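You operate a simulated robot arm through the tools that you are given. There is no shell and no other tool. Be economical: measure what you need, move in short steps, check, and stop when the job is done.

Carry out the task below with a simulated two-armed robot. There is one attempt and no reset: what you move stays moved.

TASK
Take the green checked cloth from the range end of the long worktop and lay it out flat on the middle of the long worktop.

It is judged by the outcome, as a careful person would: the job done as asked, and still so three seconds after it is handed in. It fails if anything else is knocked over, pushed out of place, dropped, spilled or broken. Flat cloth is picked up by pressing the open fingertips on it (5 to 10 N) and closing them slowly along it; thin cloth reads only 2 to 8 mm in the jaws.

THE ROBOT
Two 7-joint arms with two-finger parallel grippers on one trunk, on a base that drives. Base frame: it is fixed to the floor where the robot stands at the start and does not move with it; the origin is under the middle of the robot, x ahead of it, y to its left, z up; the surface under the hand at the start is at about z = 0.91. Lengths are in m, angles in degrees, forces in N, time in s.
The left shoulder is at the start at [0.168, 0.171, 1.102], the right one opposite. With the tool pointing down near the work surface each hand reaches from about 0.46 to 0.96 m from the robot's upright axis, wherever it stands, measured 20 degrees to its own side. Places, roughly: green checked cloth [0.6, 0.1, 0.9]; middle of the long worktop [0.7, 0.7, 0.9]. Payload 4.4 kg a hand.
The tool frame of a hand sits at the grasp point between the pads (the TCP): z along the fingers, y along the line on which they close. The tips reach 0.023 m beyond it. The gripper opens to 0.094 m. The fingers are 0.038 m wide and 0.01 m thick; the gripper's body (0.054 by 0.096 m) begins 0.039 m behind the TCP.
Orientation is that of the tool frame in the base frame, as a unit quaternion [x, y, z, w]. With the fingers straight down and closing along the base's y, the tool's x points along the base's -x, its y along +y and its z along -z.

THE INTERFACE
- The arms move only by the tool move_arm. It takes "left_commands", "right_commands" or both (then of equal length, played together; a hand with none holds still); each is a list of rows, each a list of 2 entries, a list of its own where there are three numbers: the shift along the tool's x, y, z in m, then the turn, a rotation vector about the tool's x, y, z in degrees. In form: [[[dx, dy, dz], [ax, ay, az]], ...]. A call has 1 to 10 rows; each row shifts and turns the commanded pose from where the row before left it, along the tool's axes as they then stand. "left_grip" and "right_grip" are, for a hand that has rows, the finger opening in m, from 0 to 0.094, set as the call begins (left out, the last holds). A row lasts 0.2 s, in which the tool goes at most 0.05 m and 8.6 degrees; a call with a longer step from one row to the next is refused whole, and so is a gripper value outside its range. A pose out of reach is approached as far as the arm can. The call stops where the force on the tool passes 40 N (or 10 N more than at its start, if that is more) or the arm is blocked; 0.2 s more then pass. Each finger travels about 0.072 m/s and halts on what it meets, pressing with about 29 N; the grip force reading is that of the motor and also rises with nothing between the fingers. The clock runs only during rows and for 0.2 s after the last one: add rows that do not move to give the fingers time. It gives the time, the measured TCP pose, the force on the tool (base axes), the opening and the grip force at its end, in the units of the frame above (readings bear some noise), with the torque about the TCP (base axes, N m) and any sound that the robot's microphone picked up, and new pictures: "show" is both (left out), scene, wrist or none (wrist: the cameras of the hands that moved).
- Cameras (640 x 400 px; columns grow to the right, rows downward): "scene" is now at [0.2877, 0.0591, 1.2562]; the picture's right is [0.51, -0.86, 0.00], its down [-0.40, -0.24, -0.88] and it looks along [0.76, 0.45, -0.47] (base axes); focal length 214 px, centre (320, 200). "left" rides on the left gripper at [0.086, -0.016, -0.075] in its tool frame; the picture's right is [0.18, 0.98, 0.00], its down [-0.58, 0.11, -0.81] and it looks along [-0.79, 0.15, 0.59] (tool axes); focal length 243 px, centre (320, 200). "right" rides on the right gripper at [0.086, 0.016, -0.075] in its tool frame; the picture's right is [-0.18, 0.98, 0.00], its down [-0.58, -0.11, -0.81] and it looks along [-0.79, -0.15, 0.59] (tool axes); focal length 243 px, centre (320, 200). There is no depth. A picture from a camera that has moved, and an enlarged one, comes with that camera's place and axes in the base frame and with its lens. The place of the scene camera against the robot may be out by one fixed shift of up to 0.018 m in any direction.
- lift_body(by): slides the trunk up (or, below 0, down) by that many m; the arms and the scene camera ride with it, the base frame stays. It gives what a move gives, with no picture.
- base_move(legs): drives the robot by 1 to 6 legs, each [ahead, left, turn to the left] in m, m and degrees, along the robot's own axes; the way and the turn of a leg run together, so that a leg with both is an arc; at most 1.5 m and 180 degrees a leg. The arms and the cameras ride along, it lands a little off, and it stops where it bumps. It gives what a move gives, and a new picture of the scene camera.
- head_to(pan, tilt): turns the head with the scene camera to pan (to the left, within 80 degrees either way) and tilt (down, from -29 to 69), counted from straight ahead of the robot. It gives what a move gives, and a new picture of the scene camera.
- inspect(camera, box): a new picture of the part [left, top, right, bottom] of that camera's present view, enlarged. It takes no simulated time.
- sign_off(): hands the job in; it is judged then, once.

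Go step by step. Nothing tells you exact positions but the pictures and the camera data: compare them with the known pose of the tool, close in by small moves and look again before you grip or let go. The budget is 120 turns and 260 pictures, counting those below and the enlarged ones. Unless the task says otherwise, let go and move clear before handing in, and close with one line.

The tools are called after "Call:" as a command line: name --argument value ..., lists and objects as JSON in quotes. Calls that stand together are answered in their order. move_arm: Moves the arms, as the interface text tells. Its arguments: {"type":"object","properties":{"left_commands":{"type":"array"},"left_grip":{"type":"number"},"right_commands":{"type":"array"},"right_grip":{"type":"number"},"show":{"type":"string","enum":["both","scene","wrist","none"]}},"required":[]} The other tools are called the same way: lift_body (by) slides the trunk up or down; base_move (legs) drives the base; head_to (pan, tilt) turns the head that bears the scene camera; inspect (camera, box) takes an enlarged picture of a part of a camera's view; sign_off () hands the job in.

At the start:

```text
time: 0.0
left_ee_pos: [0.4111, 0.5165, 1.2405]
left_tcp_rot: [0.0, 1.0, -0.001, 0.0]
left_force: [0.2, -0.5, -0.4]
left_ft_torque: [0.0, 0.06, 0.02]
left_opening: 0.0939
left_finger_force: 0.0
right_ee_pos: [0.4572, 0.0316, 1.1827]
right_tcp_rot: [0.0, 1.0, -0.001, 0.0]
right_force: [-0.2, -0.4, -1.0]
right_ft_torque: [0.02, 0.0, 0.0]
right_opening: 0.0939
right_finger_force: 0.0
trunk travel left (down, up): [-0.119, 0.269]
robot x, y, heading: [-0.0017, 0.0002, -0.1]
head pan, tilt: [30.8, 27.9]
```

scene: 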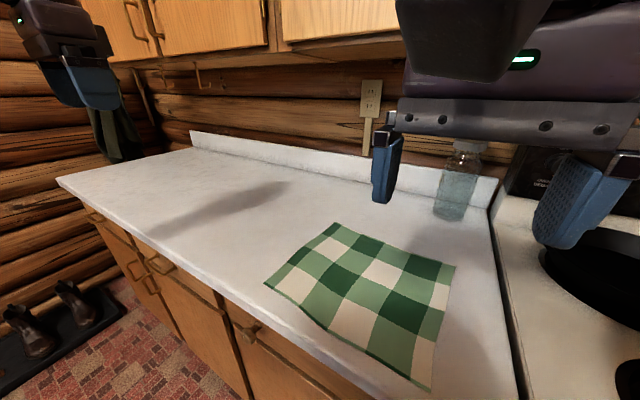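
right: 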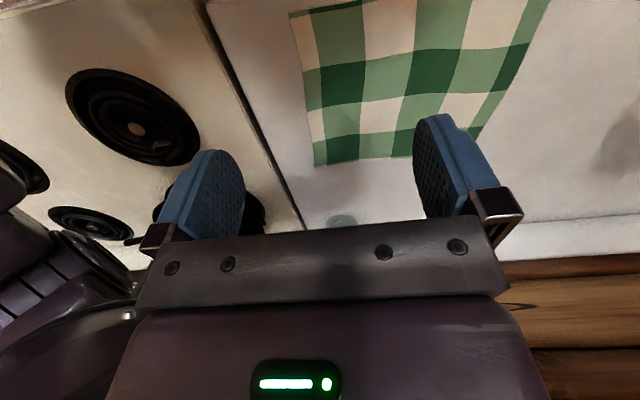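
left: 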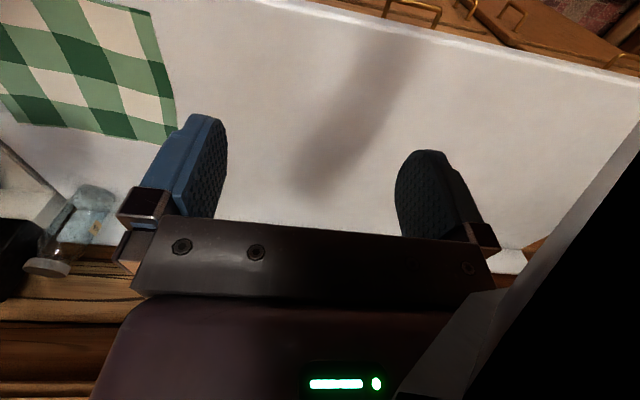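

I see the cloth lying at about x 0.48–0.75, y 0.0–0.30, with the jar behind it at about (0.97, 0). I'll centre the robot on the cloth first. Then I'll take its far edge near both corners, lift it, carry it left and lay it down.

Call:
base_move --legs '[[0, 0.14, 0]]'

Call:
head_to --pan 0 --tilt 40

```text
time: 1.9
left_ee_pos: [0.4105, 0.6577, 1.241]
left_tcp_rot: [-0.001, 1.0, 0.0, 0.0]
left_force: [-0.3, -0.1, -1.0]
left_ft_torque: [-0.05, -0.03, -0.01]
left_opening: 0.0939
left_finger_force: 0.0
right_ee_pos: [0.4589, 0.1724, 1.1831]
right_tcp_rot: [-0.001, 1.0, 0.0, 0.0]
right_force: [0.7, 0.0, 0.3]
right_ft_torque: [-0.02, -0.04, 0.0]
right_opening: 0.0941
right_finger_force: 0.0
trunk travel left (down, up): [-0.119, 0.269]
robot x, y, heading: [0.0005, 0.1428, 0.1]
head pan, tilt: [30.8, 27.9]
camera scene: at [0.2874, 0.1999, 1.2561], right [0.51, -0.86, 0.0], down [-0.4, -0.24, -0.88], along [0.76, 0.45, -0.47], focal length 214 px, centre (320, 200)
```

scene: 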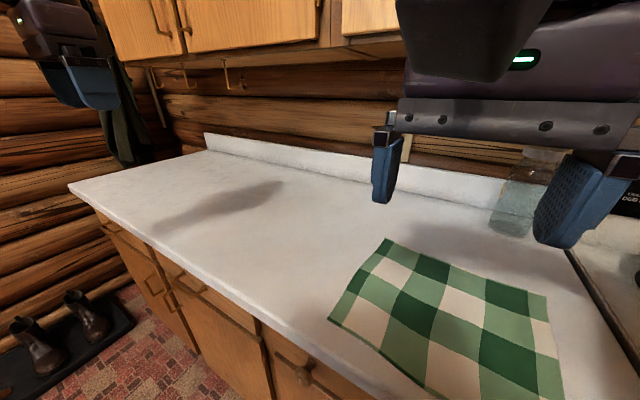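

```text
time: 2.8
left_ee_pos: [0.4099, 0.6568, 1.2417]
left_tcp_rot: [-0.002, 1.0, 0.0, 0.0]
left_force: [-0.4, -0.4, 0.3]
left_ft_torque: [-0.03, -0.02, 0.04]
left_opening: 0.0939
left_finger_force: 0.1
right_ee_pos: [0.4589, 0.1733, 1.1844]
right_tcp_rot: [-0.001, 1.0, 0.0, 0.0]
right_force: [-0.2, 0.3, 0.8]
right_ft_torque: [0.01, 0.0, -0.02]
right_opening: 0.094
right_finger_force: 0.0
trunk travel left (down, up): [-0.119, 0.269]
robot x, y, heading: [-0.0014, 0.1393, 0.2]
head pan, tilt: [0.0, 40.0]
camera scene: at [0.2942, 0.1528, 1.2375], right [0.0, -1.0, 0.0], down [-0.64, 0.0, -0.77], along [0.77, 0.0, -0.64], focal length 214 px, centre (320, 200)
```

scene: 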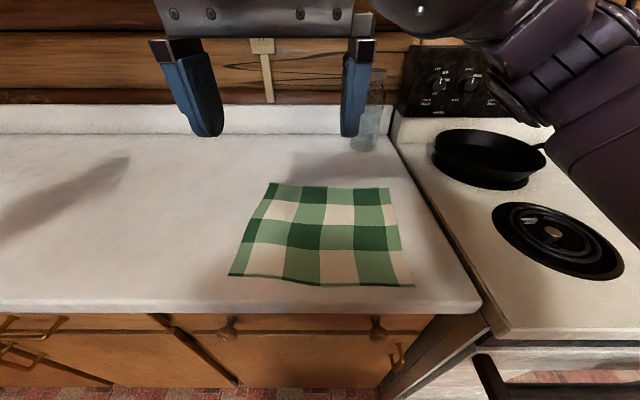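

The back corners of the cloth are at about (0.758, 0.285) and (0.737, -0.022). I'm bringing both hands above points just inside them, with the fingers partly closed so they gather little cloth.

Call:
move_arm --right_commands '[[[-0.0266, -0.0163, 0.0184], [0, 0, 0]], [[-0.0266, -0.0163, 0.0184], [0, 0, 0]], [[-0.0266, -0.0163, 0.0184], [0, 0, 0]], [[-0.0266, -0.0163, 0.0184], [0, 0, 0]], [[-0.0266, -0.0163, 0.0184], [0, 0, 0]], [[-0.0266, -0.0163, 0.0184], [0, 0, 0]], [[-0.0266, -0.0163, 0.0184], [0, 0, 0]], [[-0.0266, -0.0163, 0.0184], [0, 0, 0]], [[-0.0266, -0.0163, 0.0184], [0, 0, 0]], [[-0.0266, -0.0163, 0.0184], [0, 0, 0]]]' --left_commands '[[[-0.0277, -0.0335, 0.02], [0, 0, 0]], [[-0.0277, -0.0335, 0.02], [0, 0, 0]], [[-0.0277, -0.0335, 0.02], [0, 0, 0]], [[-0.0277, -0.0335, 0.02], [0, 0, 0]], [[-0.0277, -0.0335, 0.02], [0, 0, 0]], [[-0.0277, -0.0335, 0.02], [0, 0, 0]], [[-0.0277, -0.0335, 0.02], [0, 0, 0]], [[-0.0277, -0.0335, 0.02], [0, 0, 0]], [[-0.0277, -0.0335, 0.02], [0, 0, 0]], [[-0.0277, -0.0335, 0.02], [0, 0, 0]]]' --left_grip 0.035 --right_grip 0.035

```text
time: 5.0
left_ee_pos: [0.6745, 0.3397, 1.0477]
left_tcp_rot: [-0.002, 1.0, 0.0, -0.002]
left_force: [0.1, -0.4, 0.2]
left_ft_torque: [0.0, 0.0, 0.0]
left_opening: 0.0349
left_finger_force: 0.0
left hand out of reach, approached as far as the arm can: row 10
right_ee_pos: [0.7247, 0.0097, 0.9955]
right_tcp_rot: [-0.002, 1.0, 0.0, -0.002]
right_force: [0.2, 0.1, 0.3]
right_ft_torque: [0.0, 0.02, -0.02]
right_opening: 0.0348
right_finger_force: 0.0
trunk travel left (down, up): [-0.119, 0.269]
robot x, y, heading: [0.0034, 0.1409, 0.1]
head pan, tilt: [0.0, 40.0]
camera scene: at [0.296, 0.1529, 1.2366], right [0.0, -1.0, 0.0], down [-0.64, 0.0, -0.77], along [0.77, 0.0, -0.64], focal length 214 px, centre (320, 200)
camera right: at [0.6393, 0.0265, 1.0704], right [0.18, 0.98, 0.0], down [0.58, -0.11, 0.8], along [0.79, -0.15, -0.59], focal length 243 px, centre (320, 200)
camera left: at [0.5894, 0.3225, 1.1244], right [-0.19, 0.98, 0.0], down [0.58, 0.11, 0.81], along [0.79, 0.15, -0.59], focal length 243 px, centre (320, 200)
```

scene: 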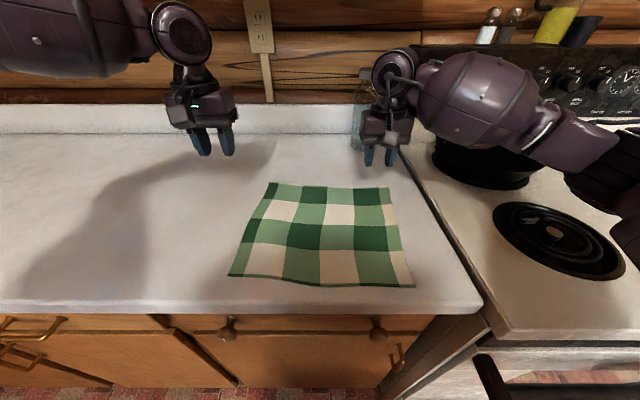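
right: 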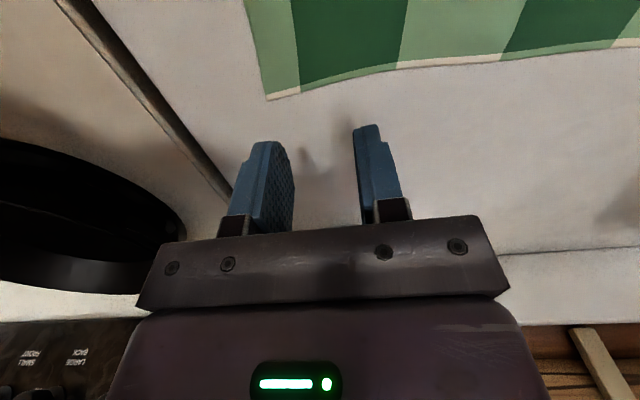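
left: 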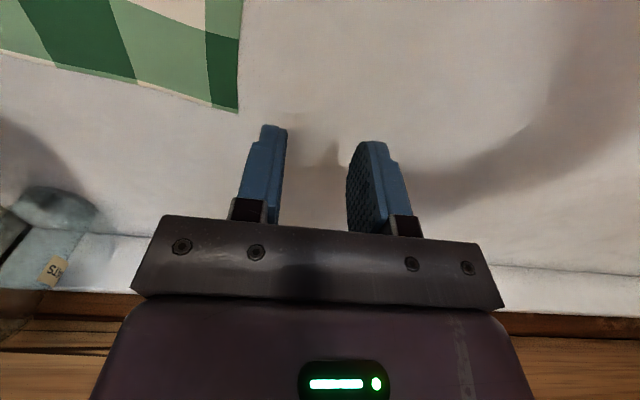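

The wrist cameras put the corners at about (0.73, -0.027) and (0.744, 0.27). The left arm stopped short, so I'll try it again in smaller steps.

Call:
move_arm --left_commands '[[[0, -0.015, 0], [0, 0, 0]], [[0, -0.02, 0], [0, 0, 0]], [[-0.01, -0.02, 0.01], [0, 0, 0]], [[-0.02, -0.02, 0.01], [0, 0, 0]], [[-0.02, -0.01, 0.01], [0, 0, 0]], [[0, 0, 0], [0, 0, 0]]]' --show "scene"

```text
time: 6.4
left_ee_pos: [0.6737, 0.3284, 1.0531]
left_tcp_rot: [0.0, 1.0, 0.0, 0.0]
left_force: [-0.3, -0.6, 0.6]
left_ft_torque: [-0.03, 0.02, 0.02]
left_opening: 0.0349
left_finger_force: 0.2
left hand out of reach, approached as far as the arm can: row 1, 2, 3, 4, 5
right_ee_pos: [0.7242, 0.0094, 0.9983]
right_tcp_rot: [-0.001, 1.0, 0.0, 0.0]
right_force: [0.2, 0.5, -1.0]
right_ft_torque: [-0.01, -0.02, -0.01]
right_opening: 0.035
right_finger_force: 0.0
trunk travel left (down, up): [-0.119, 0.269]
robot x, y, heading: [-0.0, 0.1412, 0.1]
head pan, tilt: [0.0, 40.0]
camera scene: at [0.2942, 0.1527, 1.2374], right [0.0, -1.0, 0.0], down [-0.64, 0.0, -0.77], along [0.77, 0.0, -0.64], focal length 214 px, centre (320, 200)
```

scene: 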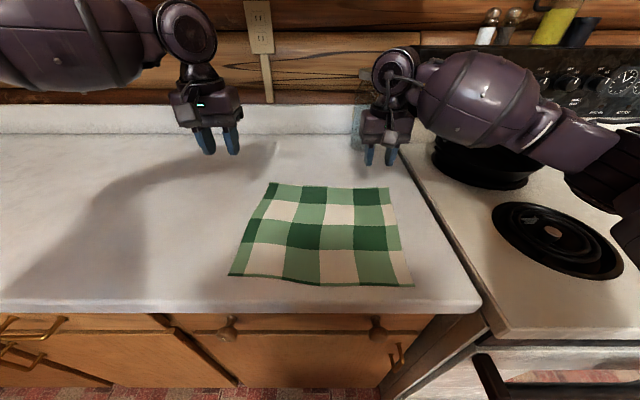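

The left arm seems stuck near a joint limit with its elbow out. I'll pull it back and up, move inward, then reach forward again.

Call:
move_arm --left_commands '[[[0.035, 0.01, -0.02], [0, 0, 0]], [[0.035, 0, -0.02], [0, 0, 0]], [[0.035, 0, -0.02], [0, 0, 0]], [[0.035, 0, -0.02], [0, 0, 0]], [[0.035, 0, -0.02], [0, 0, 0]], [[0.02, -0.03, -0.02], [0, 0, 0]], [[0.0, -0.03, 0], [0, 0, 0]], [[0, -0.03, 0], [0, 0, 0]], [[0, -0.02, 0], [0, 0, 0]], [[0, 0, 0], [0, 0, 0]]]' --show "scene"

```text
time: 8.6
left_ee_pos: [0.4824, 0.2355, 1.1763]
left_tcp_rot: [-0.001, 1.0, -0.001, 0.001]
left_force: [0.0, -0.1, 0.4]
left_ft_torque: [0.06, -0.04, -0.01]
left_opening: 0.0349
left_finger_force: 0.0
left hand out of reach, approached as far as the arm can: row 9
right_ee_pos: [0.7224, 0.0091, 1.0007]
right_tcp_rot: [-0.001, 1.0, 0.0, 0.0]
right_force: [-0.9, 0.6, -0.4]
right_ft_torque: [0.02, 0.0, 0.0]
right_opening: 0.0349
right_finger_force: 0.1
trunk travel left (down, up): [-0.119, 0.269]
robot x, y, heading: [-0.0023, 0.1387, -0.2]
head pan, tilt: [0.0, 40.0]
camera scene: at [0.2932, 0.1526, 1.2379], right [0.0, -1.0, 0.0], down [-0.64, 0.0, -0.77], along [0.77, 0.0, -0.64], focal length 214 px, centre (320, 200)
```

scene: 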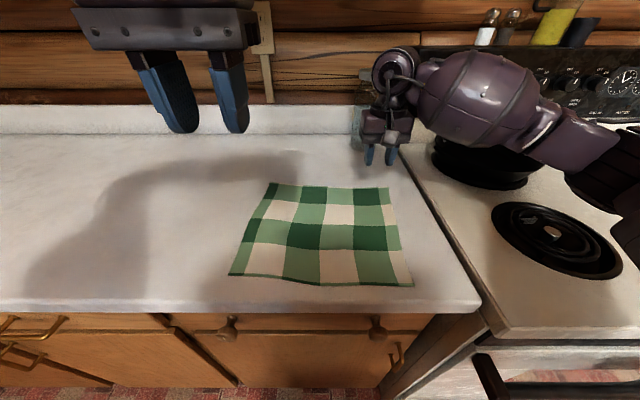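

The left wrist's yaw looks limited, so I'll turn it clockwise (seen from above) while it reaches forward.

Call:
move_arm --left_commands '[[[0, 0, 0], [0, 0, 8]], [[0, 0, 0], [0, 0, 8]], [[0, 0, 0], [0, 0, 8]], [[0, 0, 0], [0, 0, 8]], [[-0.035, -0.018, 0.015], [0, 0, 0]], [[-0.035, -0.018, 0.015], [0, 0, 0]], [[-0.035, -0.018, 0.015], [0, 0, 0]], [[-0.035, -0.018, 0.015], [0, 0, 0]], [[-0.035, -0.018, 0.015], [0, 0, 0]], [[0, 0, 0], [0, 0, 0]]]' --show "both"

```text
time: 10.8
left_ee_pos: [0.4919, 0.2369, 1.1697]
left_tcp_rot: [0.275, 0.962, 0.0, 0.0]
left_force: [-0.6, -0.3, 0.0]
left_ft_torque: [0.02, -0.02, 0.03]
left_opening: 0.0348
left_finger_force: 0.0
left hand out of reach, approached as far as the arm can: row 5, 6, 7, 8, 9
right_ee_pos: [0.7245, 0.0085, 0.9986]
right_tcp_rot: [-0.001, 1.0, -0.001, 0.0]
right_force: [-0.2, -0.1, 1.1]
right_ft_torque: [0.02, -0.01, 0.02]
right_opening: 0.035
right_finger_force: 0.1
trunk travel left (down, up): [-0.119, 0.269]
robot x, y, heading: [-0.0017, 0.1433, 0.1]
head pan, tilt: [0.0, 40.0]
camera scene: at [0.2942, 0.1527, 1.2374], right [0.0, -1.0, 0.0], down [-0.64, 0.0, -0.77], along [0.77, 0.0, -0.64], focal length 214 px, centre (320, 200)
camera left: at [0.4104, 0.2683, 1.2441], right [0.36, 0.93, 0.0], down [0.55, -0.22, 0.81], along [0.75, -0.29, -0.59], focal length 243 px, centre (320, 200)
```

scene: 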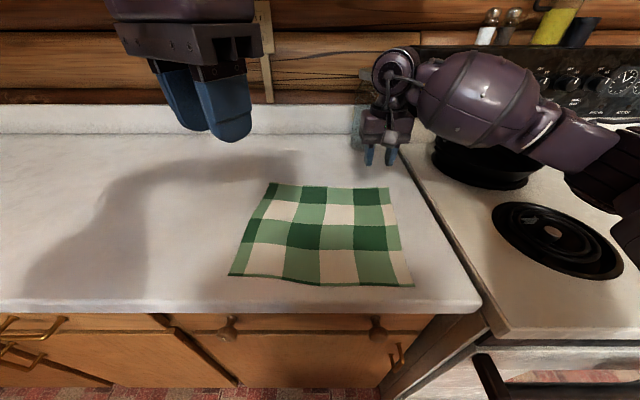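
left: 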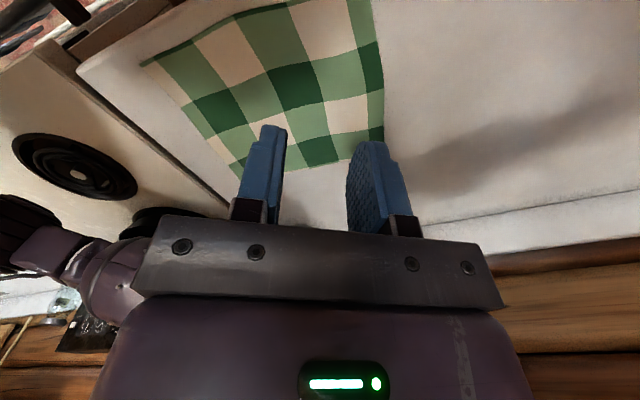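

The left arm can't come closer to the centreline than about 0.19 m. I'll test whether the right hand can reach further inward, so the robot can stand further right.

Call:
move_arm --right_commands '[[[0, 0.03, -0.01], [0, 0, 0]], [[0, 0.03, 0], [0, 0, 0]], [[0, 0.03, 0], [0, 0, 0]], [[0, 0.03, 0], [0, 0, 0]], [[0, 0, 0], [0, 0, 0]]]' --show "scene"

```text
time: 12.0
left_ee_pos: [0.492, 0.2364, 1.1683]
left_tcp_rot: [0.275, 0.961, -0.001, 0.0]
left_force: [1.0, -0.7, 0.0]
left_ft_torque: [0.0, -0.04, -0.03]
left_opening: 0.0351
left_finger_force: 0.1
right_ee_pos: [0.7232, 0.129, 1.0085]
right_tcp_rot: [-0.001, 1.0, -0.001, 0.0]
right_force: [0.3, -1.3, 0.2]
right_ft_torque: [-0.01, -0.02, -0.01]
right_opening: 0.0352
right_finger_force: 0.2
trunk travel left (down, up): [-0.119, 0.269]
robot x, y, heading: [0.0017, 0.1384, 0.2]
head pan, tilt: [0.0, 40.0]
camera scene: at [0.2942, 0.1523, 1.2374], right [0.0, -1.0, 0.0], down [-0.64, 0.0, -0.77], along [0.77, 0.0, -0.64], focal length 214 px, centre (320, 200)
```

scene: 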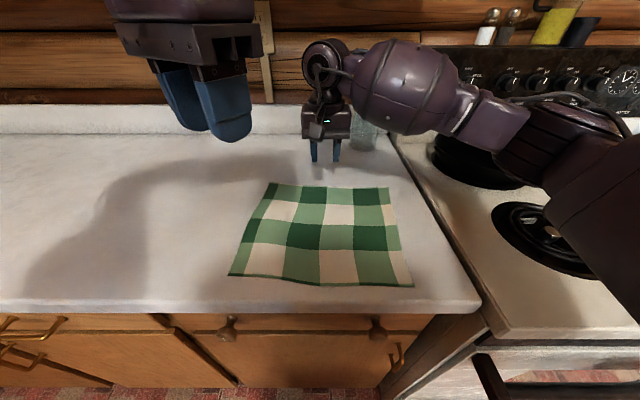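

The right hand reaches the centreline easily. I'll shift the base right by 0.12 m, so the left hand works on its own side.

Call:
base_move --legs '[[0, -0.125, 0]]'

Call:
move_arm --left_commands '[[[0, 0.03, -0.01], [0, 0, -8]], [[0, 0.03, 0], [0, 0, -8]], [[0, 0.035, 0], [0, 0, -8]], [[0, 0.035, 0], [0, 0, -8]], [[-0.03, 0.02, 0.01], [0, 0, 0]], [[-0.04, 0, 0.02], [0, 0, 0]], [[-0.04, 0, 0.02], [0, 0, 0]], [[-0.04, 0, 0.02], [0, 0, 0]], [[-0.04, 0, 0.02], [0, 0, 0]], [[-0.02, 0, 0.02], [0, 0, 0]]]'

```text
time: 13.8
left_ee_pos: [0.4921, 0.112, 1.1682]
left_tcp_rot: [0.276, 0.961, 0.0, -0.001]
left_force: [0.4, -0.7, -0.6]
left_ft_torque: [0.0, -0.01, 0.02]
left_opening: 0.0351
left_finger_force: 0.1
right_ee_pos: [0.7239, 0.0048, 1.0086]
right_tcp_rot: [0.0, 1.0, 0.0, 0.0]
right_force: [0.8, -0.7, 0.2]
right_ft_torque: [0.02, 0.04, 0.0]
right_opening: 0.035
right_finger_force: 0.0
trunk travel left (down, up): [-0.119, 0.269]
robot x, y, heading: [0.002, 0.0141, -0.1]
head pan, tilt: [0.0, 40.0]
camera scene: at [0.2943, 0.0281, 1.2374], right [0.0, -1.0, 0.0], down [-0.64, 0.0, -0.77], along [0.77, 0.0, -0.64], focal length 214 px, centre (320, 200)
```

scene: 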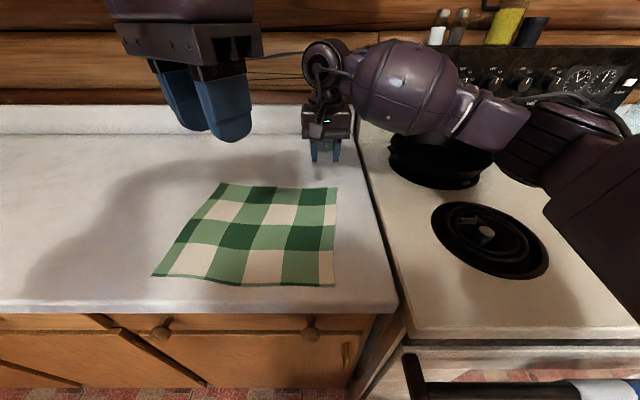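

```text
time: 16.0
left_ee_pos: [0.7335, 0.2694, 1.0821]
left_tcp_rot: [0.0, 1.0, 0.001, 0.0]
left_force: [0.4, -0.4, -0.7]
left_ft_torque: [-0.01, 0.02, -0.02]
left_opening: 0.0346
left_finger_force: 0.1
left hand out of reach, approached as far as the arm can: row 9, 10
right_ee_pos: [0.7252, 0.0045, 1.0056]
right_tcp_rot: [-0.001, 1.0, 0.0, -0.002]
right_force: [1.1, -0.3, -0.8]
right_ft_torque: [0.01, 0.05, -0.01]
right_opening: 0.0352
right_finger_force: 0.0
trunk travel left (down, up): [-0.119, 0.269]
robot x, y, heading: [-0.0039, 0.0186, -0.3]
head pan, tilt: [0.0, 40.0]
camera scene: at [0.296, 0.0289, 1.2367], right [0.0, -1.0, 0.0], down [-0.64, 0.0, -0.77], along [0.77, 0.0, -0.64], focal length 214 px, centre (320, 200)
camera left: at [0.648, 0.2531, 1.1578], right [-0.19, 0.98, 0.0], down [0.58, 0.11, 0.81], along [0.79, 0.15, -0.59], focal length 243 px, centre (320, 200)
```

scene: 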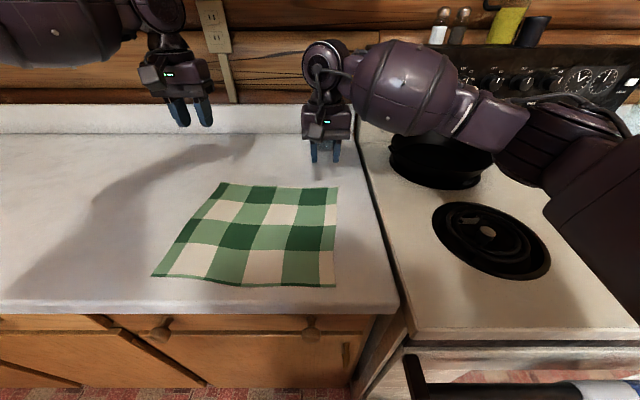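
left: 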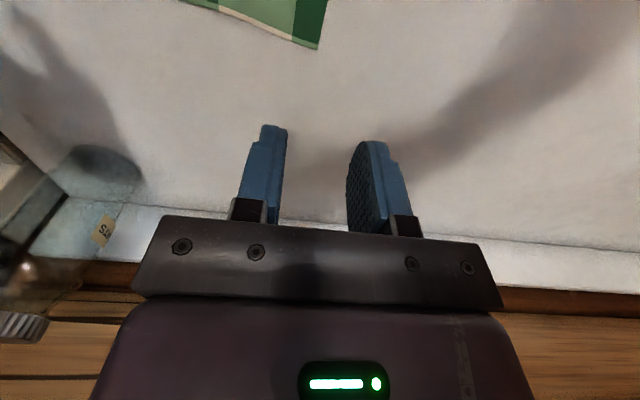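

The left corner is confirmed at (0.745, 0.270). I'll shift the base a little more to the right to give the left arm room, then lower both hands.

Call:
base_move --legs '[[0, -0.055, 0]]'

Call:
move_arm --left_commands '[[[0, 0.015, 0.02], [0, 0, 0]], [[0, 0.015, 0.02], [0, 0, 0]], [[0, 0, 0.02], [0, 0, 0]], [[0, 0, 0.02], [0, 0, 0]], [[0, 0, 0.02], [0, 0, 0]], [[0, 0, 0], [0, 0, 0]]]' --right_commands '[[[0.01, 0.02, 0], [0, 0, 0]], [[0, 0.02, 0], [0, 0, 0]], [[0, 0.017, 0.01], [0, 0, 0]], [[0, 0, 0.01], [0, 0, 0]], [[0, 0, 0.01], [0, 0, 0]], [[0, 0, 0], [0, 0, 0]]]'

```text
time: 17.1
left_ee_pos: [0.7326, 0.2135, 1.0841]
left_tcp_rot: [0.0, 1.0, 0.002, -0.001]
left_force: [0.9, 0.3, 0.7]
left_ft_torque: [0.01, 0.02, 0.01]
left_opening: 0.0352
left_finger_force: 0.1
right_ee_pos: [0.7233, -0.0516, 1.0097]
right_tcp_rot: [0.0, 1.0, 0.0, 0.001]
right_force: [-0.1, -0.2, -0.7]
right_ft_torque: [0.02, 0.02, -0.01]
right_opening: 0.0348
right_finger_force: 0.1
trunk travel left (down, up): [-0.119, 0.269]
robot x, y, heading: [-0.002, -0.0372, -0.0]
head pan, tilt: [0.0, 40.0]
camera scene: at [0.2943, -0.0272, 1.2375], right [0.0, -1.0, 0.0], down [-0.64, 0.0, -0.77], along [0.77, 0.0, -0.64], focal length 214 px, centre (320, 200)
```

scene: 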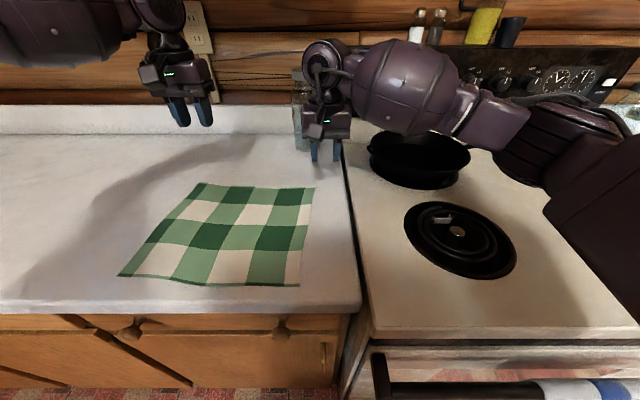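

```text
time: 18.5
left_ee_pos: [0.7321, 0.2427, 0.985]
left_tcp_rot: [0.0, 1.0, 0.0, 0.001]
left_force: [-0.6, 0.2, 0.3]
left_ft_torque: [-0.01, 0.01, 0.0]
left_opening: 0.0349
left_finger_force: 0.1
right_ee_pos: [0.7139, 0.006, 0.9794]
right_tcp_rot: [0.001, 1.0, 0.0, 0.0]
right_force: [0.5, -0.4, 0.1]
right_ft_torque: [0.06, -0.01, 0.01]
right_opening: 0.035
right_finger_force: 0.0
trunk travel left (down, up): [-0.119, 0.269]
robot x, y, heading: [-0.0005, -0.0399, 0.0]
head pan, tilt: [0.0, 40.0]
camera scene: at [0.2937, -0.0268, 1.2378], right [0.0, -1.0, 0.0], down [-0.64, 0.0, -0.77], along [0.77, 0.0, -0.64], focal length 214 px, centre (320, 200)
camera right: at [0.6272, 0.0233, 1.054], right [0.18, 0.98, 0.0], down [0.58, -0.11, 0.81], along [0.79, -0.15, -0.59], focal length 243 px, centre (320, 200)
camera left: at [0.6455, 0.2263, 1.0599], right [-0.18, 0.98, 0.0], down [0.58, 0.11, 0.81], along [0.79, 0.15, -0.59], focal length 243 px, centre (320, 200)
```

scene: 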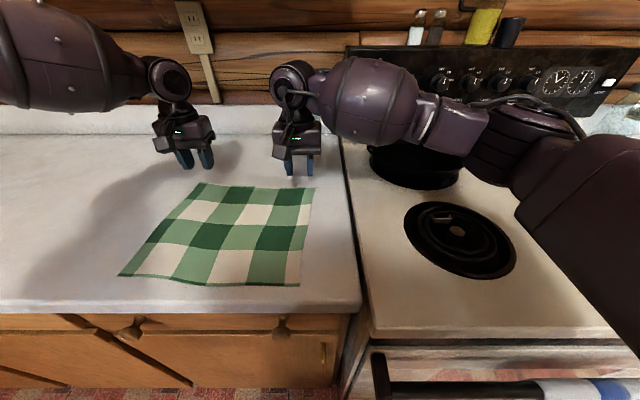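
right: 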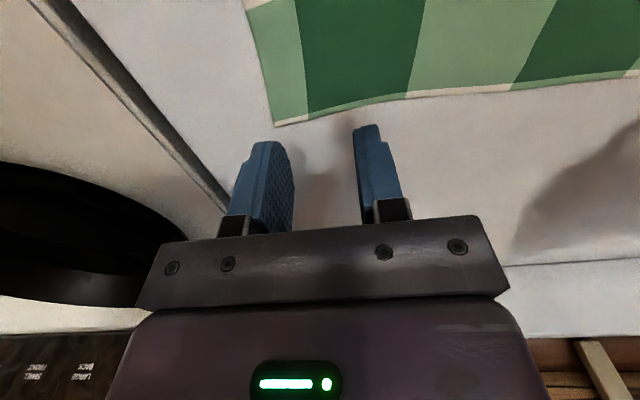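
left: 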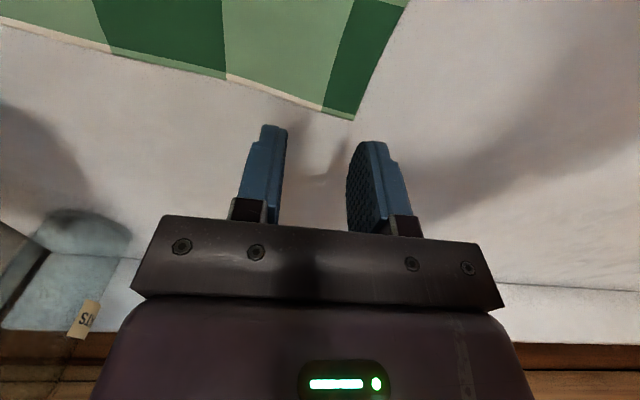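

Both hands are over the edge near the corners. Next I'll lower them to just above the cloth with small corrections.

Call:
move_arm --left_commands '[[[0.008, -0.005, 0.015], [0, 0, 0]], [[0, 0, 0.015], [0, 0, 0]], [[0, 0, 0.015], [0, 0, 0]], [[0, 0, 0], [0, 0, 0]]]' --right_commands '[[[0, 0.004, 0.014], [0, 0, 0]], [[0, 0, 0.014], [0, 0, 0]], [[0, 0, 0.012], [0, 0, 0]], [[0, 0, 0], [0, 0, 0]]]' --show "wrist"

```text
time: 19.5
left_ee_pos: [0.7242, 0.2366, 0.9399]
left_tcp_rot: [0.0, 1.0, 0.0, 0.001]
left_force: [-0.6, 0.4, 0.0]
left_ft_torque: [0.0, 0.0, -0.05]
left_opening: 0.0353
left_finger_force: 0.1
right_ee_pos: [0.7128, 0.0097, 0.9392]
right_tcp_rot: [0.0, 1.0, 0.0, 0.001]
right_force: [-1.1, 0.3, -0.9]
right_ft_torque: [-0.02, -0.03, 0.0]
right_opening: 0.0352
right_finger_force: 0.1
trunk travel left (down, up): [-0.119, 0.269]
robot x, y, heading: [-0.0028, -0.0386, -0.0]
head pan, tilt: [0.0, 40.0]
camera right: at [0.6276, 0.0275, 1.0139], right [0.18, 0.98, 0.0], down [0.58, -0.11, 0.81], along [0.79, -0.15, -0.59], focal length 243 px, centre (320, 200)
camera left: at [0.6381, 0.2214, 1.0148], right [-0.18, 0.98, 0.0], down [0.58, 0.11, 0.81], along [0.79, 0.15, -0.59], focal length 243 px, centre (320, 200)
```

right: 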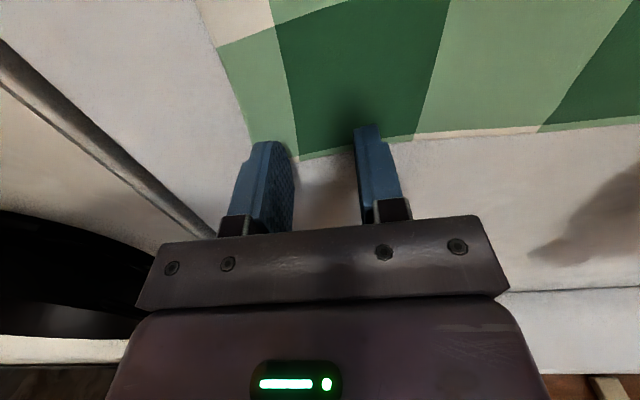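
left: 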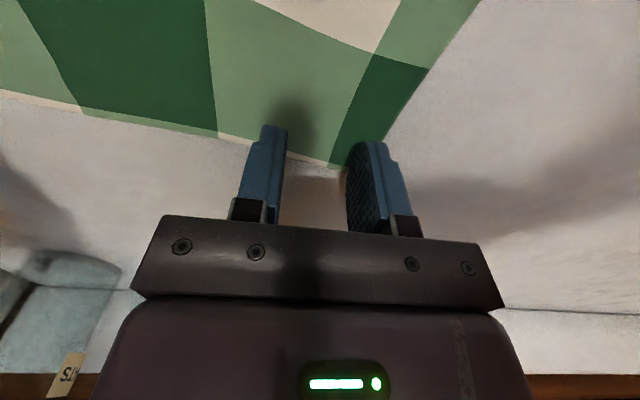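

The left outer finger sits right at the side edge, so I'll shift it inward. Then I'll press both hands down gently.

Call:
move_arm --left_commands '[[[0.003, -0.015, 0], [0, 0, 0]], [[0, 0, 0.003], [0, 0, 0]], [[0, 0, 0.003], [0, 0, 0]], [[0, 0, 0.001], [0, 0, 0]], [[0, 0, 0], [0, 0, 0]]]' --right_commands '[[[0, 0.005, 0], [0, 0, 0]], [[0, 0, 0.003], [0, 0, 0]], [[0, 0, 0.003], [0, 0, 0]], [[0, 0, 0.0005], [0, 0, 0]], [[0, 0, 0], [0, 0, 0]]]' --show "none"

```text
time: 20.7
left_ee_pos: [0.7199, 0.2234, 0.9354]
left_tcp_rot: [0.0, 1.0, 0.0, 0.002]
left_force: [0.1, -1.9, 4.8]
left_ft_torque: [-0.08, -0.02, 0.02]
left_opening: 0.0348
left_finger_force: 0.2
right_ee_pos: [0.7135, 0.0162, 0.935]
right_tcp_rot: [-0.001, 1.0, 0.001, 0.001]
right_force: [1.6, 0.8, 7.4]
right_ft_torque: [-0.07, -0.02, 0.02]
right_opening: 0.035
right_finger_force: 0.1
trunk travel left (down, up): [-0.119, 0.269]
robot x, y, heading: [-0.0007, -0.037, 0.1]
head pan, tilt: [0.0, 40.0]
```

Both tips are pressing on the cloth with about 5–7 N. I'll close the fingers slowly.

Call:
move_arm --left_commands '[[[0, 0, 0.0008], [0, 0, 0]], [[0, 0, 0], [0, 0, 0]]]' --right_commands '[[[0, 0, 0], [0, 0, 0]], [[0, 0, 0], [0, 0, 0]]]' --left_grip 0.026 --right_grip 0.026 --show "none"

Call:
move_arm --left_commands '[[[0, 0, 0], [0, 0, 0]], [[0, 0, 0], [0, 0, 0]]]' --right_commands '[[[0, 0, 0], [0, 0, 0]], [[0, 0, 0], [0, 0, 0]]]' --left_grip 0.017 --right_grip 0.017 --show "wrist"

```text
time: 21.3
left_ee_pos: [0.7201, 0.2238, 0.9341]
left_tcp_rot: [0.0, 1.0, 0.0, 0.003]
left_force: [1.8, 0.2, 11.9]
left_ft_torque: [-0.01, -0.04, 0.03]
left_opening: 0.0254
left_finger_force: 0.1
right_ee_pos: [0.7128, 0.0152, 0.9342]
right_tcp_rot: [0.0, 1.0, -0.001, 0.0]
right_force: [1.9, 0.5, 7.7]
right_ft_torque: [-0.02, -0.02, 0.03]
right_opening: 0.026
right_finger_force: 0.1
trunk travel left (down, up): [-0.119, 0.269]
robot x, y, heading: [-0.0013, -0.0385, 0.0]
head pan, tilt: [0.0, 40.0]
```

```text
time: 21.9
left_ee_pos: [0.7201, 0.2216, 0.9343]
left_tcp_rot: [0.0, 1.0, -0.001, 0.002]
left_force: [0.9, -3.0, 16.9]
left_ft_torque: [-0.08, 0.01, 0.01]
left_opening: 0.0168
left_finger_force: 0.0
right_ee_pos: [0.7126, 0.0152, 0.9335]
right_tcp_rot: [0.0, 1.0, 0.0, 0.001]
right_force: [0.3, 2.1, 6.7]
right_ft_torque: [-0.01, 0.0, 0.02]
right_opening: 0.0169
right_finger_force: 0.4
trunk travel left (down, up): [-0.119, 0.269]
robot x, y, heading: [0.0003, -0.041, -0.2]
head pan, tilt: [0.0, 40.0]
camera right: at [0.6261, 0.0322, 1.0086], right [0.18, 0.98, 0.0], down [0.58, -0.11, 0.81], along [0.79, -0.15, -0.59], focal length 243 px, centre (320, 200)
camera left: at [0.6341, 0.2063, 1.0091], right [-0.18, 0.98, 0.0], down [0.58, 0.11, 0.81], along [0.8, 0.15, -0.59], focal length 243 px, centre (320, 200)
```

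right: 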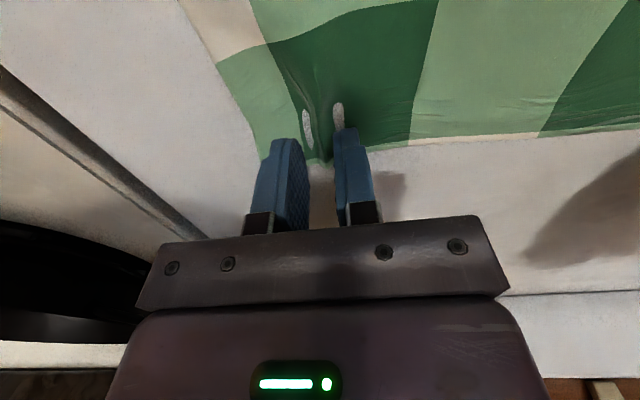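
left: 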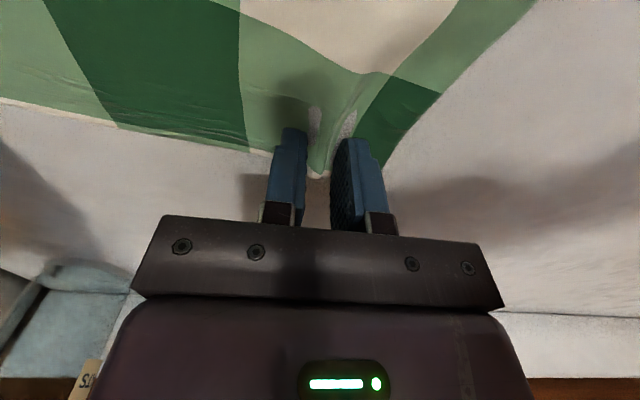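

A ridge is gathering between the fingers of both hands. I'll finish closing them.

Call:
move_arm --left_commands '[[[0, 0, -0.0005], [0, 0, 0]], [[0, 0, 0], [0, 0, 0]]]' --right_commands '[[[0, 0, 0], [0, 0, 0]], [[0, 0, 0], [0, 0, 0]]]' --left_grip 0.009 --right_grip 0.009 --show "none"

Call:
move_arm --left_commands '[[[0, 0, 0], [0, 0, 0]], [[0, 0, 0], [0, 0, 0]], [[0, 0, 0], [0, 0, 0]]]' --right_commands '[[[0, 0, 0], [0, 0, 0]], [[0, 0, 0], [0, 0, 0]], [[0, 0, 0], [0, 0, 0]]]' --left_grip 0 --right_grip 0 --show "wrist"

```text
time: 22.5
left_ee_pos: [0.7201, 0.2231, 0.9347]
left_tcp_rot: [0.001, 1.0, 0.0, 0.001]
left_force: [3.0, -2.1, 15.9]
left_ft_torque: [-0.1, -0.03, 0.01]
left_opening: 0.0091
left_finger_force: 0.2
right_ee_pos: [0.7129, 0.0141, 0.9336]
right_tcp_rot: [0.0, 1.0, 0.001, 0.001]
right_force: [-1.3, 3.7, 10.0]
right_ft_torque: [0.07, 0.05, -0.02]
right_opening: 0.0099
right_finger_force: 0.8
trunk travel left (down, up): [-0.119, 0.269]
robot x, y, heading: [-0.0009, -0.0382, -0.2]
head pan, tilt: [0.0, 40.0]
```

```text
time: 23.3
left_ee_pos: [0.7197, 0.2239, 0.9346]
left_tcp_rot: [0.0, 1.0, 0.0, 0.002]
left_force: [0.9, -6.8, 14.4]
left_ft_torque: [-0.14, -0.06, 0.0]
left_opening: 0.0016
left_finger_force: 28.5
right_ee_pos: [0.7109, 0.015, 0.9342]
right_tcp_rot: [0.0, 1.0, 0.0, 0.001]
right_force: [3.1, 5.9, 14.5]
right_ft_torque: [0.19, -0.04, 0.01]
right_opening: 0.0036
right_finger_force: 29.1
trunk travel left (down, up): [-0.119, 0.269]
robot x, y, heading: [0.003, -0.0361, 0.1]
head pan, tilt: [0.0, 40.0]
camera right: at [0.6261, 0.0321, 1.0093], right [0.18, 0.98, 0.0], down [0.58, -0.11, 0.81], along [0.79, -0.15, -0.59], focal length 243 px, centre (320, 200)
camera left: at [0.6334, 0.2062, 1.0092], right [-0.18, 0.98, 0.0], down [0.58, 0.11, 0.81], along [0.79, 0.15, -0.59], focal length 243 px, centre (320, 200)
```

right: 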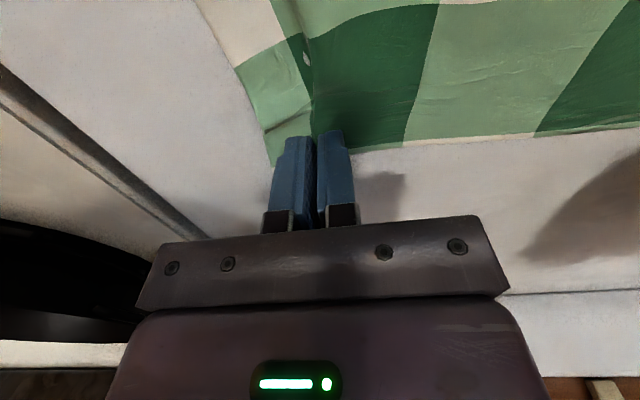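
left: 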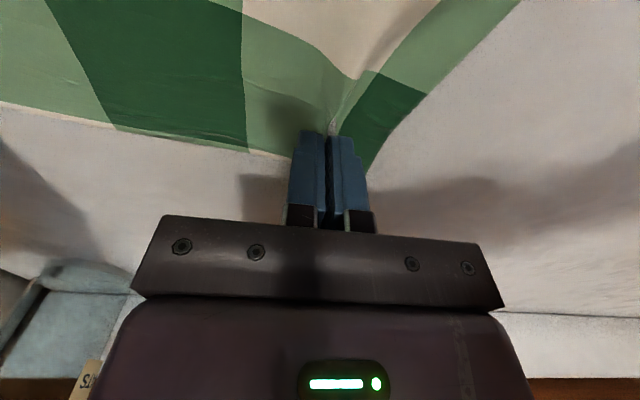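

The right hand reads 3.6 mm and the left only 1.6 mm, so I'll lift 4 cm and check both grips.

Call:
move_arm --left_commands '[[[0, 0, -0.01], [0, 0, 0]], [[0, 0, -0.015], [0, 0, 0]], [[0, 0, -0.015], [0, 0, 0]], [[0, 0, 0], [0, 0, 0]]]' --right_commands '[[[0, 0, -0.01], [0, 0, 0]], [[0, 0, -0.015], [0, 0, 0]], [[0, 0, -0.015], [0, 0, 0]], [[0, 0, 0], [0, 0, 0]]]' --show "both"

```text
time: 24.3
left_ee_pos: [0.7213, 0.224, 0.9716]
left_tcp_rot: [0.001, 1.0, 0.001, -0.001]
left_force: [0.6, -4.7, 0.0]
left_ft_torque: [-0.1, 0.01, 0.0]
left_opening: 0.0019
left_finger_force: 29.0
right_ee_pos: [0.7141, 0.0158, 0.9712]
right_tcp_rot: [0.0, 1.0, 0.001, -0.001]
right_force: [0.8, 4.8, -0.6]
right_ft_torque: [0.12, -0.02, 0.0]
right_opening: 0.0017
right_finger_force: 29.1
trunk travel left (down, up): [-0.119, 0.269]
robot x, y, heading: [-0.0004, -0.0405, 0.1]
head pan, tilt: [0.0, 40.0]
camera scene: at [0.295, -0.0266, 1.237], right [0.0, -1.0, 0.0], down [-0.64, 0.0, -0.77], along [0.77, 0.0, -0.64], focal length 214 px, centre (320, 200)
camera right: at [0.6279, 0.0323, 1.0458], right [0.18, 0.98, 0.0], down [0.58, -0.11, 0.81], along [0.79, -0.15, -0.59], focal length 243 px, centre (320, 200)
camera left: at [0.6358, 0.2069, 1.0461], right [-0.18, 0.98, 0.0], down [0.58, 0.11, 0.81], along [0.79, 0.15, -0.59], focal length 243 px, centre (320, 200)
```

scene: 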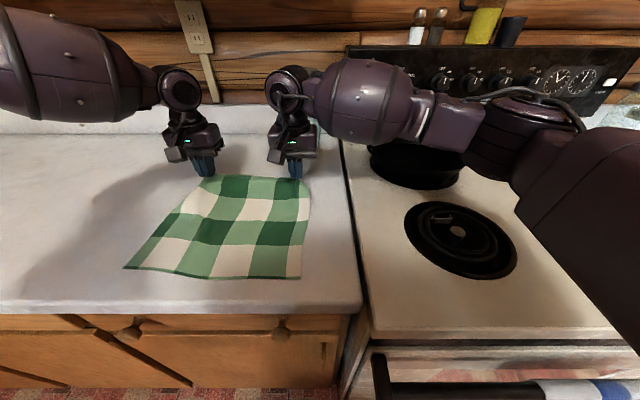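
right: 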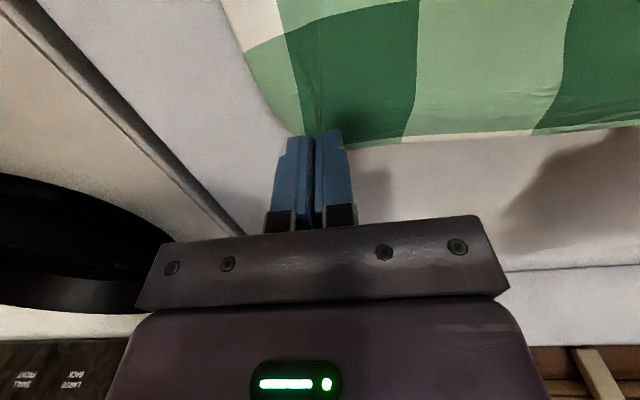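
left: 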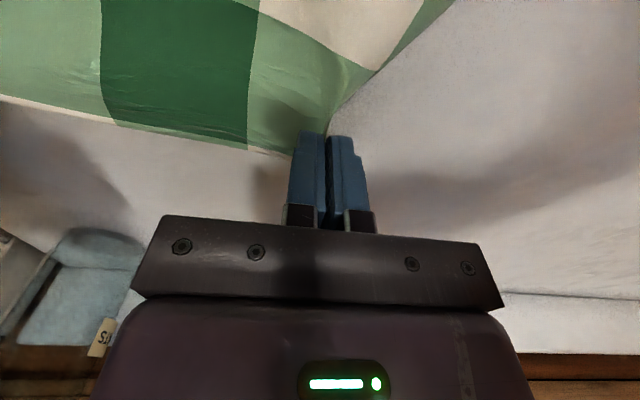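

Both corners are held. I'll ease the tension, pull the hands back to about x = 0.56 while rising (clear of the wall cabinets), then lift the trunk.

Call:
move_arm --left_commands '[[[0.01, -0.004, -0.015], [0, 0, 0]], [[0.02, 0, -0.015], [0, 0, 0]], [[0.02, 0, -0.015], [0, 0, 0]], [[0.02, 0, -0.015], [0, 0, 0]], [[0.02, 0, -0.015], [0, 0, 0]], [[0.02, 0, -0.015], [0, 0, 0]], [[0.02, 0, -0.015], [0, 0, 0]], [[0.02, 0, -0.015], [0, 0, 0]], [[0, 0, 0], [0, 0, 0]]]' --right_commands '[[[0.01, 0.004, -0.015], [0, 0, 0]], [[0.02, 0, -0.015], [0, 0, 0]], [[0.02, 0, -0.015], [0, 0, 0]], [[0.02, 0, -0.015], [0, 0, 0]], [[0.02, 0, -0.015], [0, 0, 0]], [[0.02, 0, -0.015], [0, 0, 0]], [[0.02, 0, -0.015], [0, 0, 0]], [[0.02, 0, -0.015], [0, 0, 0]], [[0, 0, 0], [0, 0, 0]]]' --show "scene"

```text
time: 26.3
left_ee_pos: [0.571, 0.2208, 1.0913]
left_tcp_rot: [0.0, 1.0, -0.001, -0.001]
left_force: [0.5, 0.1, -0.1]
left_ft_torque: [-0.02, 0.0, -0.02]
left_opening: 0.0019
left_finger_force: 28.8
right_ee_pos: [0.5651, 0.0204, 1.0917]
right_tcp_rot: [0.0, 1.0, 0.0, -0.002]
right_force: [0.3, 0.6, 0.1]
right_ft_torque: [0.03, 0.01, 0.01]
right_opening: 0.0015
right_finger_force: 28.9
trunk travel left (down, up): [-0.119, 0.269]
robot x, y, heading: [0.0028, -0.0374, 0.2]
head pan, tilt: [0.0, 40.0]
camera scene: at [0.2954, -0.0268, 1.2369], right [0.0, -1.0, 0.0], down [-0.64, 0.0, -0.77], along [0.77, 0.0, -0.64], focal length 214 px, centre (320, 200)
```

scene: 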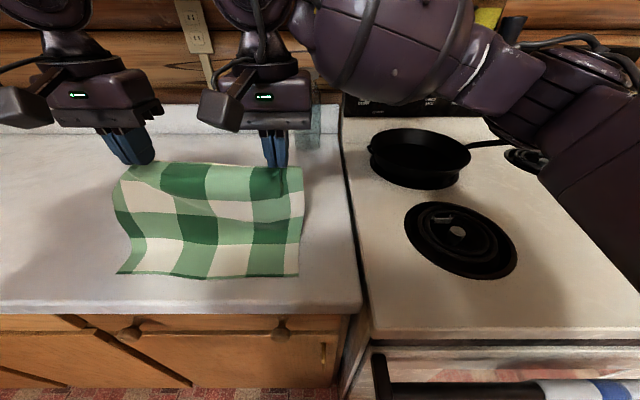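

Both hold well. I'll raise the trunk until the cloth hangs clear of the worktop.

Call:
lift_body --by 0.17

Call:
head_to --pan 15 --tilt 45

```text
time: 28.3
left_ee_pos: [0.5686, 0.2201, 1.2678]
left_tcp_rot: [0.0, 1.0, -0.001, 0.006]
left_force: [-0.1, -1.1, 0.3]
left_ft_torque: [-0.02, 0.01, -0.02]
left_opening: 0.0017
left_finger_force: 29.2
right_ee_pos: [0.5652, 0.0194, 1.2609]
right_tcp_rot: [0.0, 1.0, 0.0, -0.001]
right_force: [0.6, 0.5, 0.6]
right_ft_torque: [0.02, -0.01, -0.02]
right_opening: 0.0012
right_finger_force: 28.9
trunk travel left (down, up): [-0.289, 0.099]
robot x, y, heading: [-0.0031, -0.0362, 0.3]
head pan, tilt: [0.0, 40.0]
```

```text
time: 29.0
left_ee_pos: [0.5666, 0.2195, 1.2682]
left_tcp_rot: [-0.001, 1.0, 0.0, 0.007]
left_force: [-0.2, -0.2, -0.1]
left_ft_torque: [-0.05, -0.01, -0.01]
left_opening: 0.0021
left_finger_force: 29.0
right_ee_pos: [0.5635, 0.0199, 1.2633]
right_tcp_rot: [0.0, 1.0, 0.0, 0.001]
right_force: [0.3, -0.3, 0.0]
right_ft_torque: [0.0, 0.02, 0.01]
right_opening: 0.0018
right_finger_force: 29.0
trunk travel left (down, up): [-0.289, 0.099]
robot x, y, heading: [-0.0016, -0.037, 0.0]
head pan, tilt: [15.0, 45.0]
camera scene: at [0.1476, -0.0057, 1.4194], right [0.26, -0.97, 0.0], down [-0.68, -0.18, -0.71], along [0.68, 0.18, -0.71], focal length 214 px, centre (320, 200)
```

scene: 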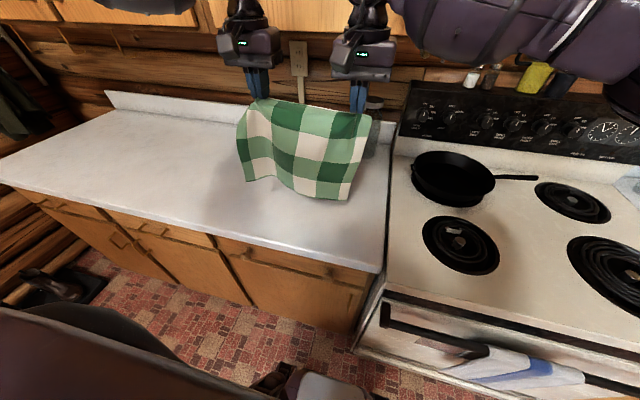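

The cloth hangs free. I'll drive left 0.57 m to bring it over the middle of the worktop.

Call:
base_move --legs '[[0, 0.285, 0], [0, 0.285, 0]]'

```text
time: 34.8
left_ee_pos: [0.5706, 0.7888, 1.2685]
left_tcp_rot: [0.002, 1.0, 0.0, 0.007]
left_force: [0.6, -0.8, -0.2]
left_ft_torque: [-0.03, -0.01, 0.01]
left_opening: 0.0016
left_finger_force: 28.9
right_ee_pos: [0.5654, 0.5872, 1.2625]
right_tcp_rot: [0.002, 1.0, 0.0, 0.0]
right_force: [0.6, 0.4, -0.3]
right_ft_torque: [0.03, 0.0, 0.03]
right_opening: 0.0017
right_finger_force: 29.0
trunk travel left (down, up): [-0.289, 0.099]
robot x, y, heading: [-0.0007, 0.5304, -0.2]
head pan, tilt: [15.0, 45.0]
camera scene: at [0.1489, 0.5648, 1.4194], right [0.26, -0.97, 0.0], down [-0.68, -0.18, -0.71], along [0.68, 0.18, -0.71], focal length 214 px, centre (320, 200)
```

scene: 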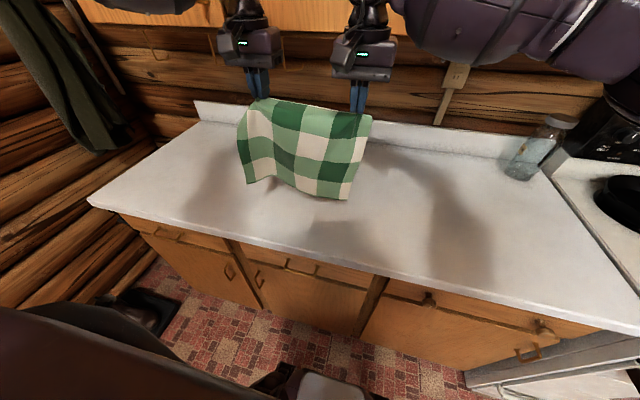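

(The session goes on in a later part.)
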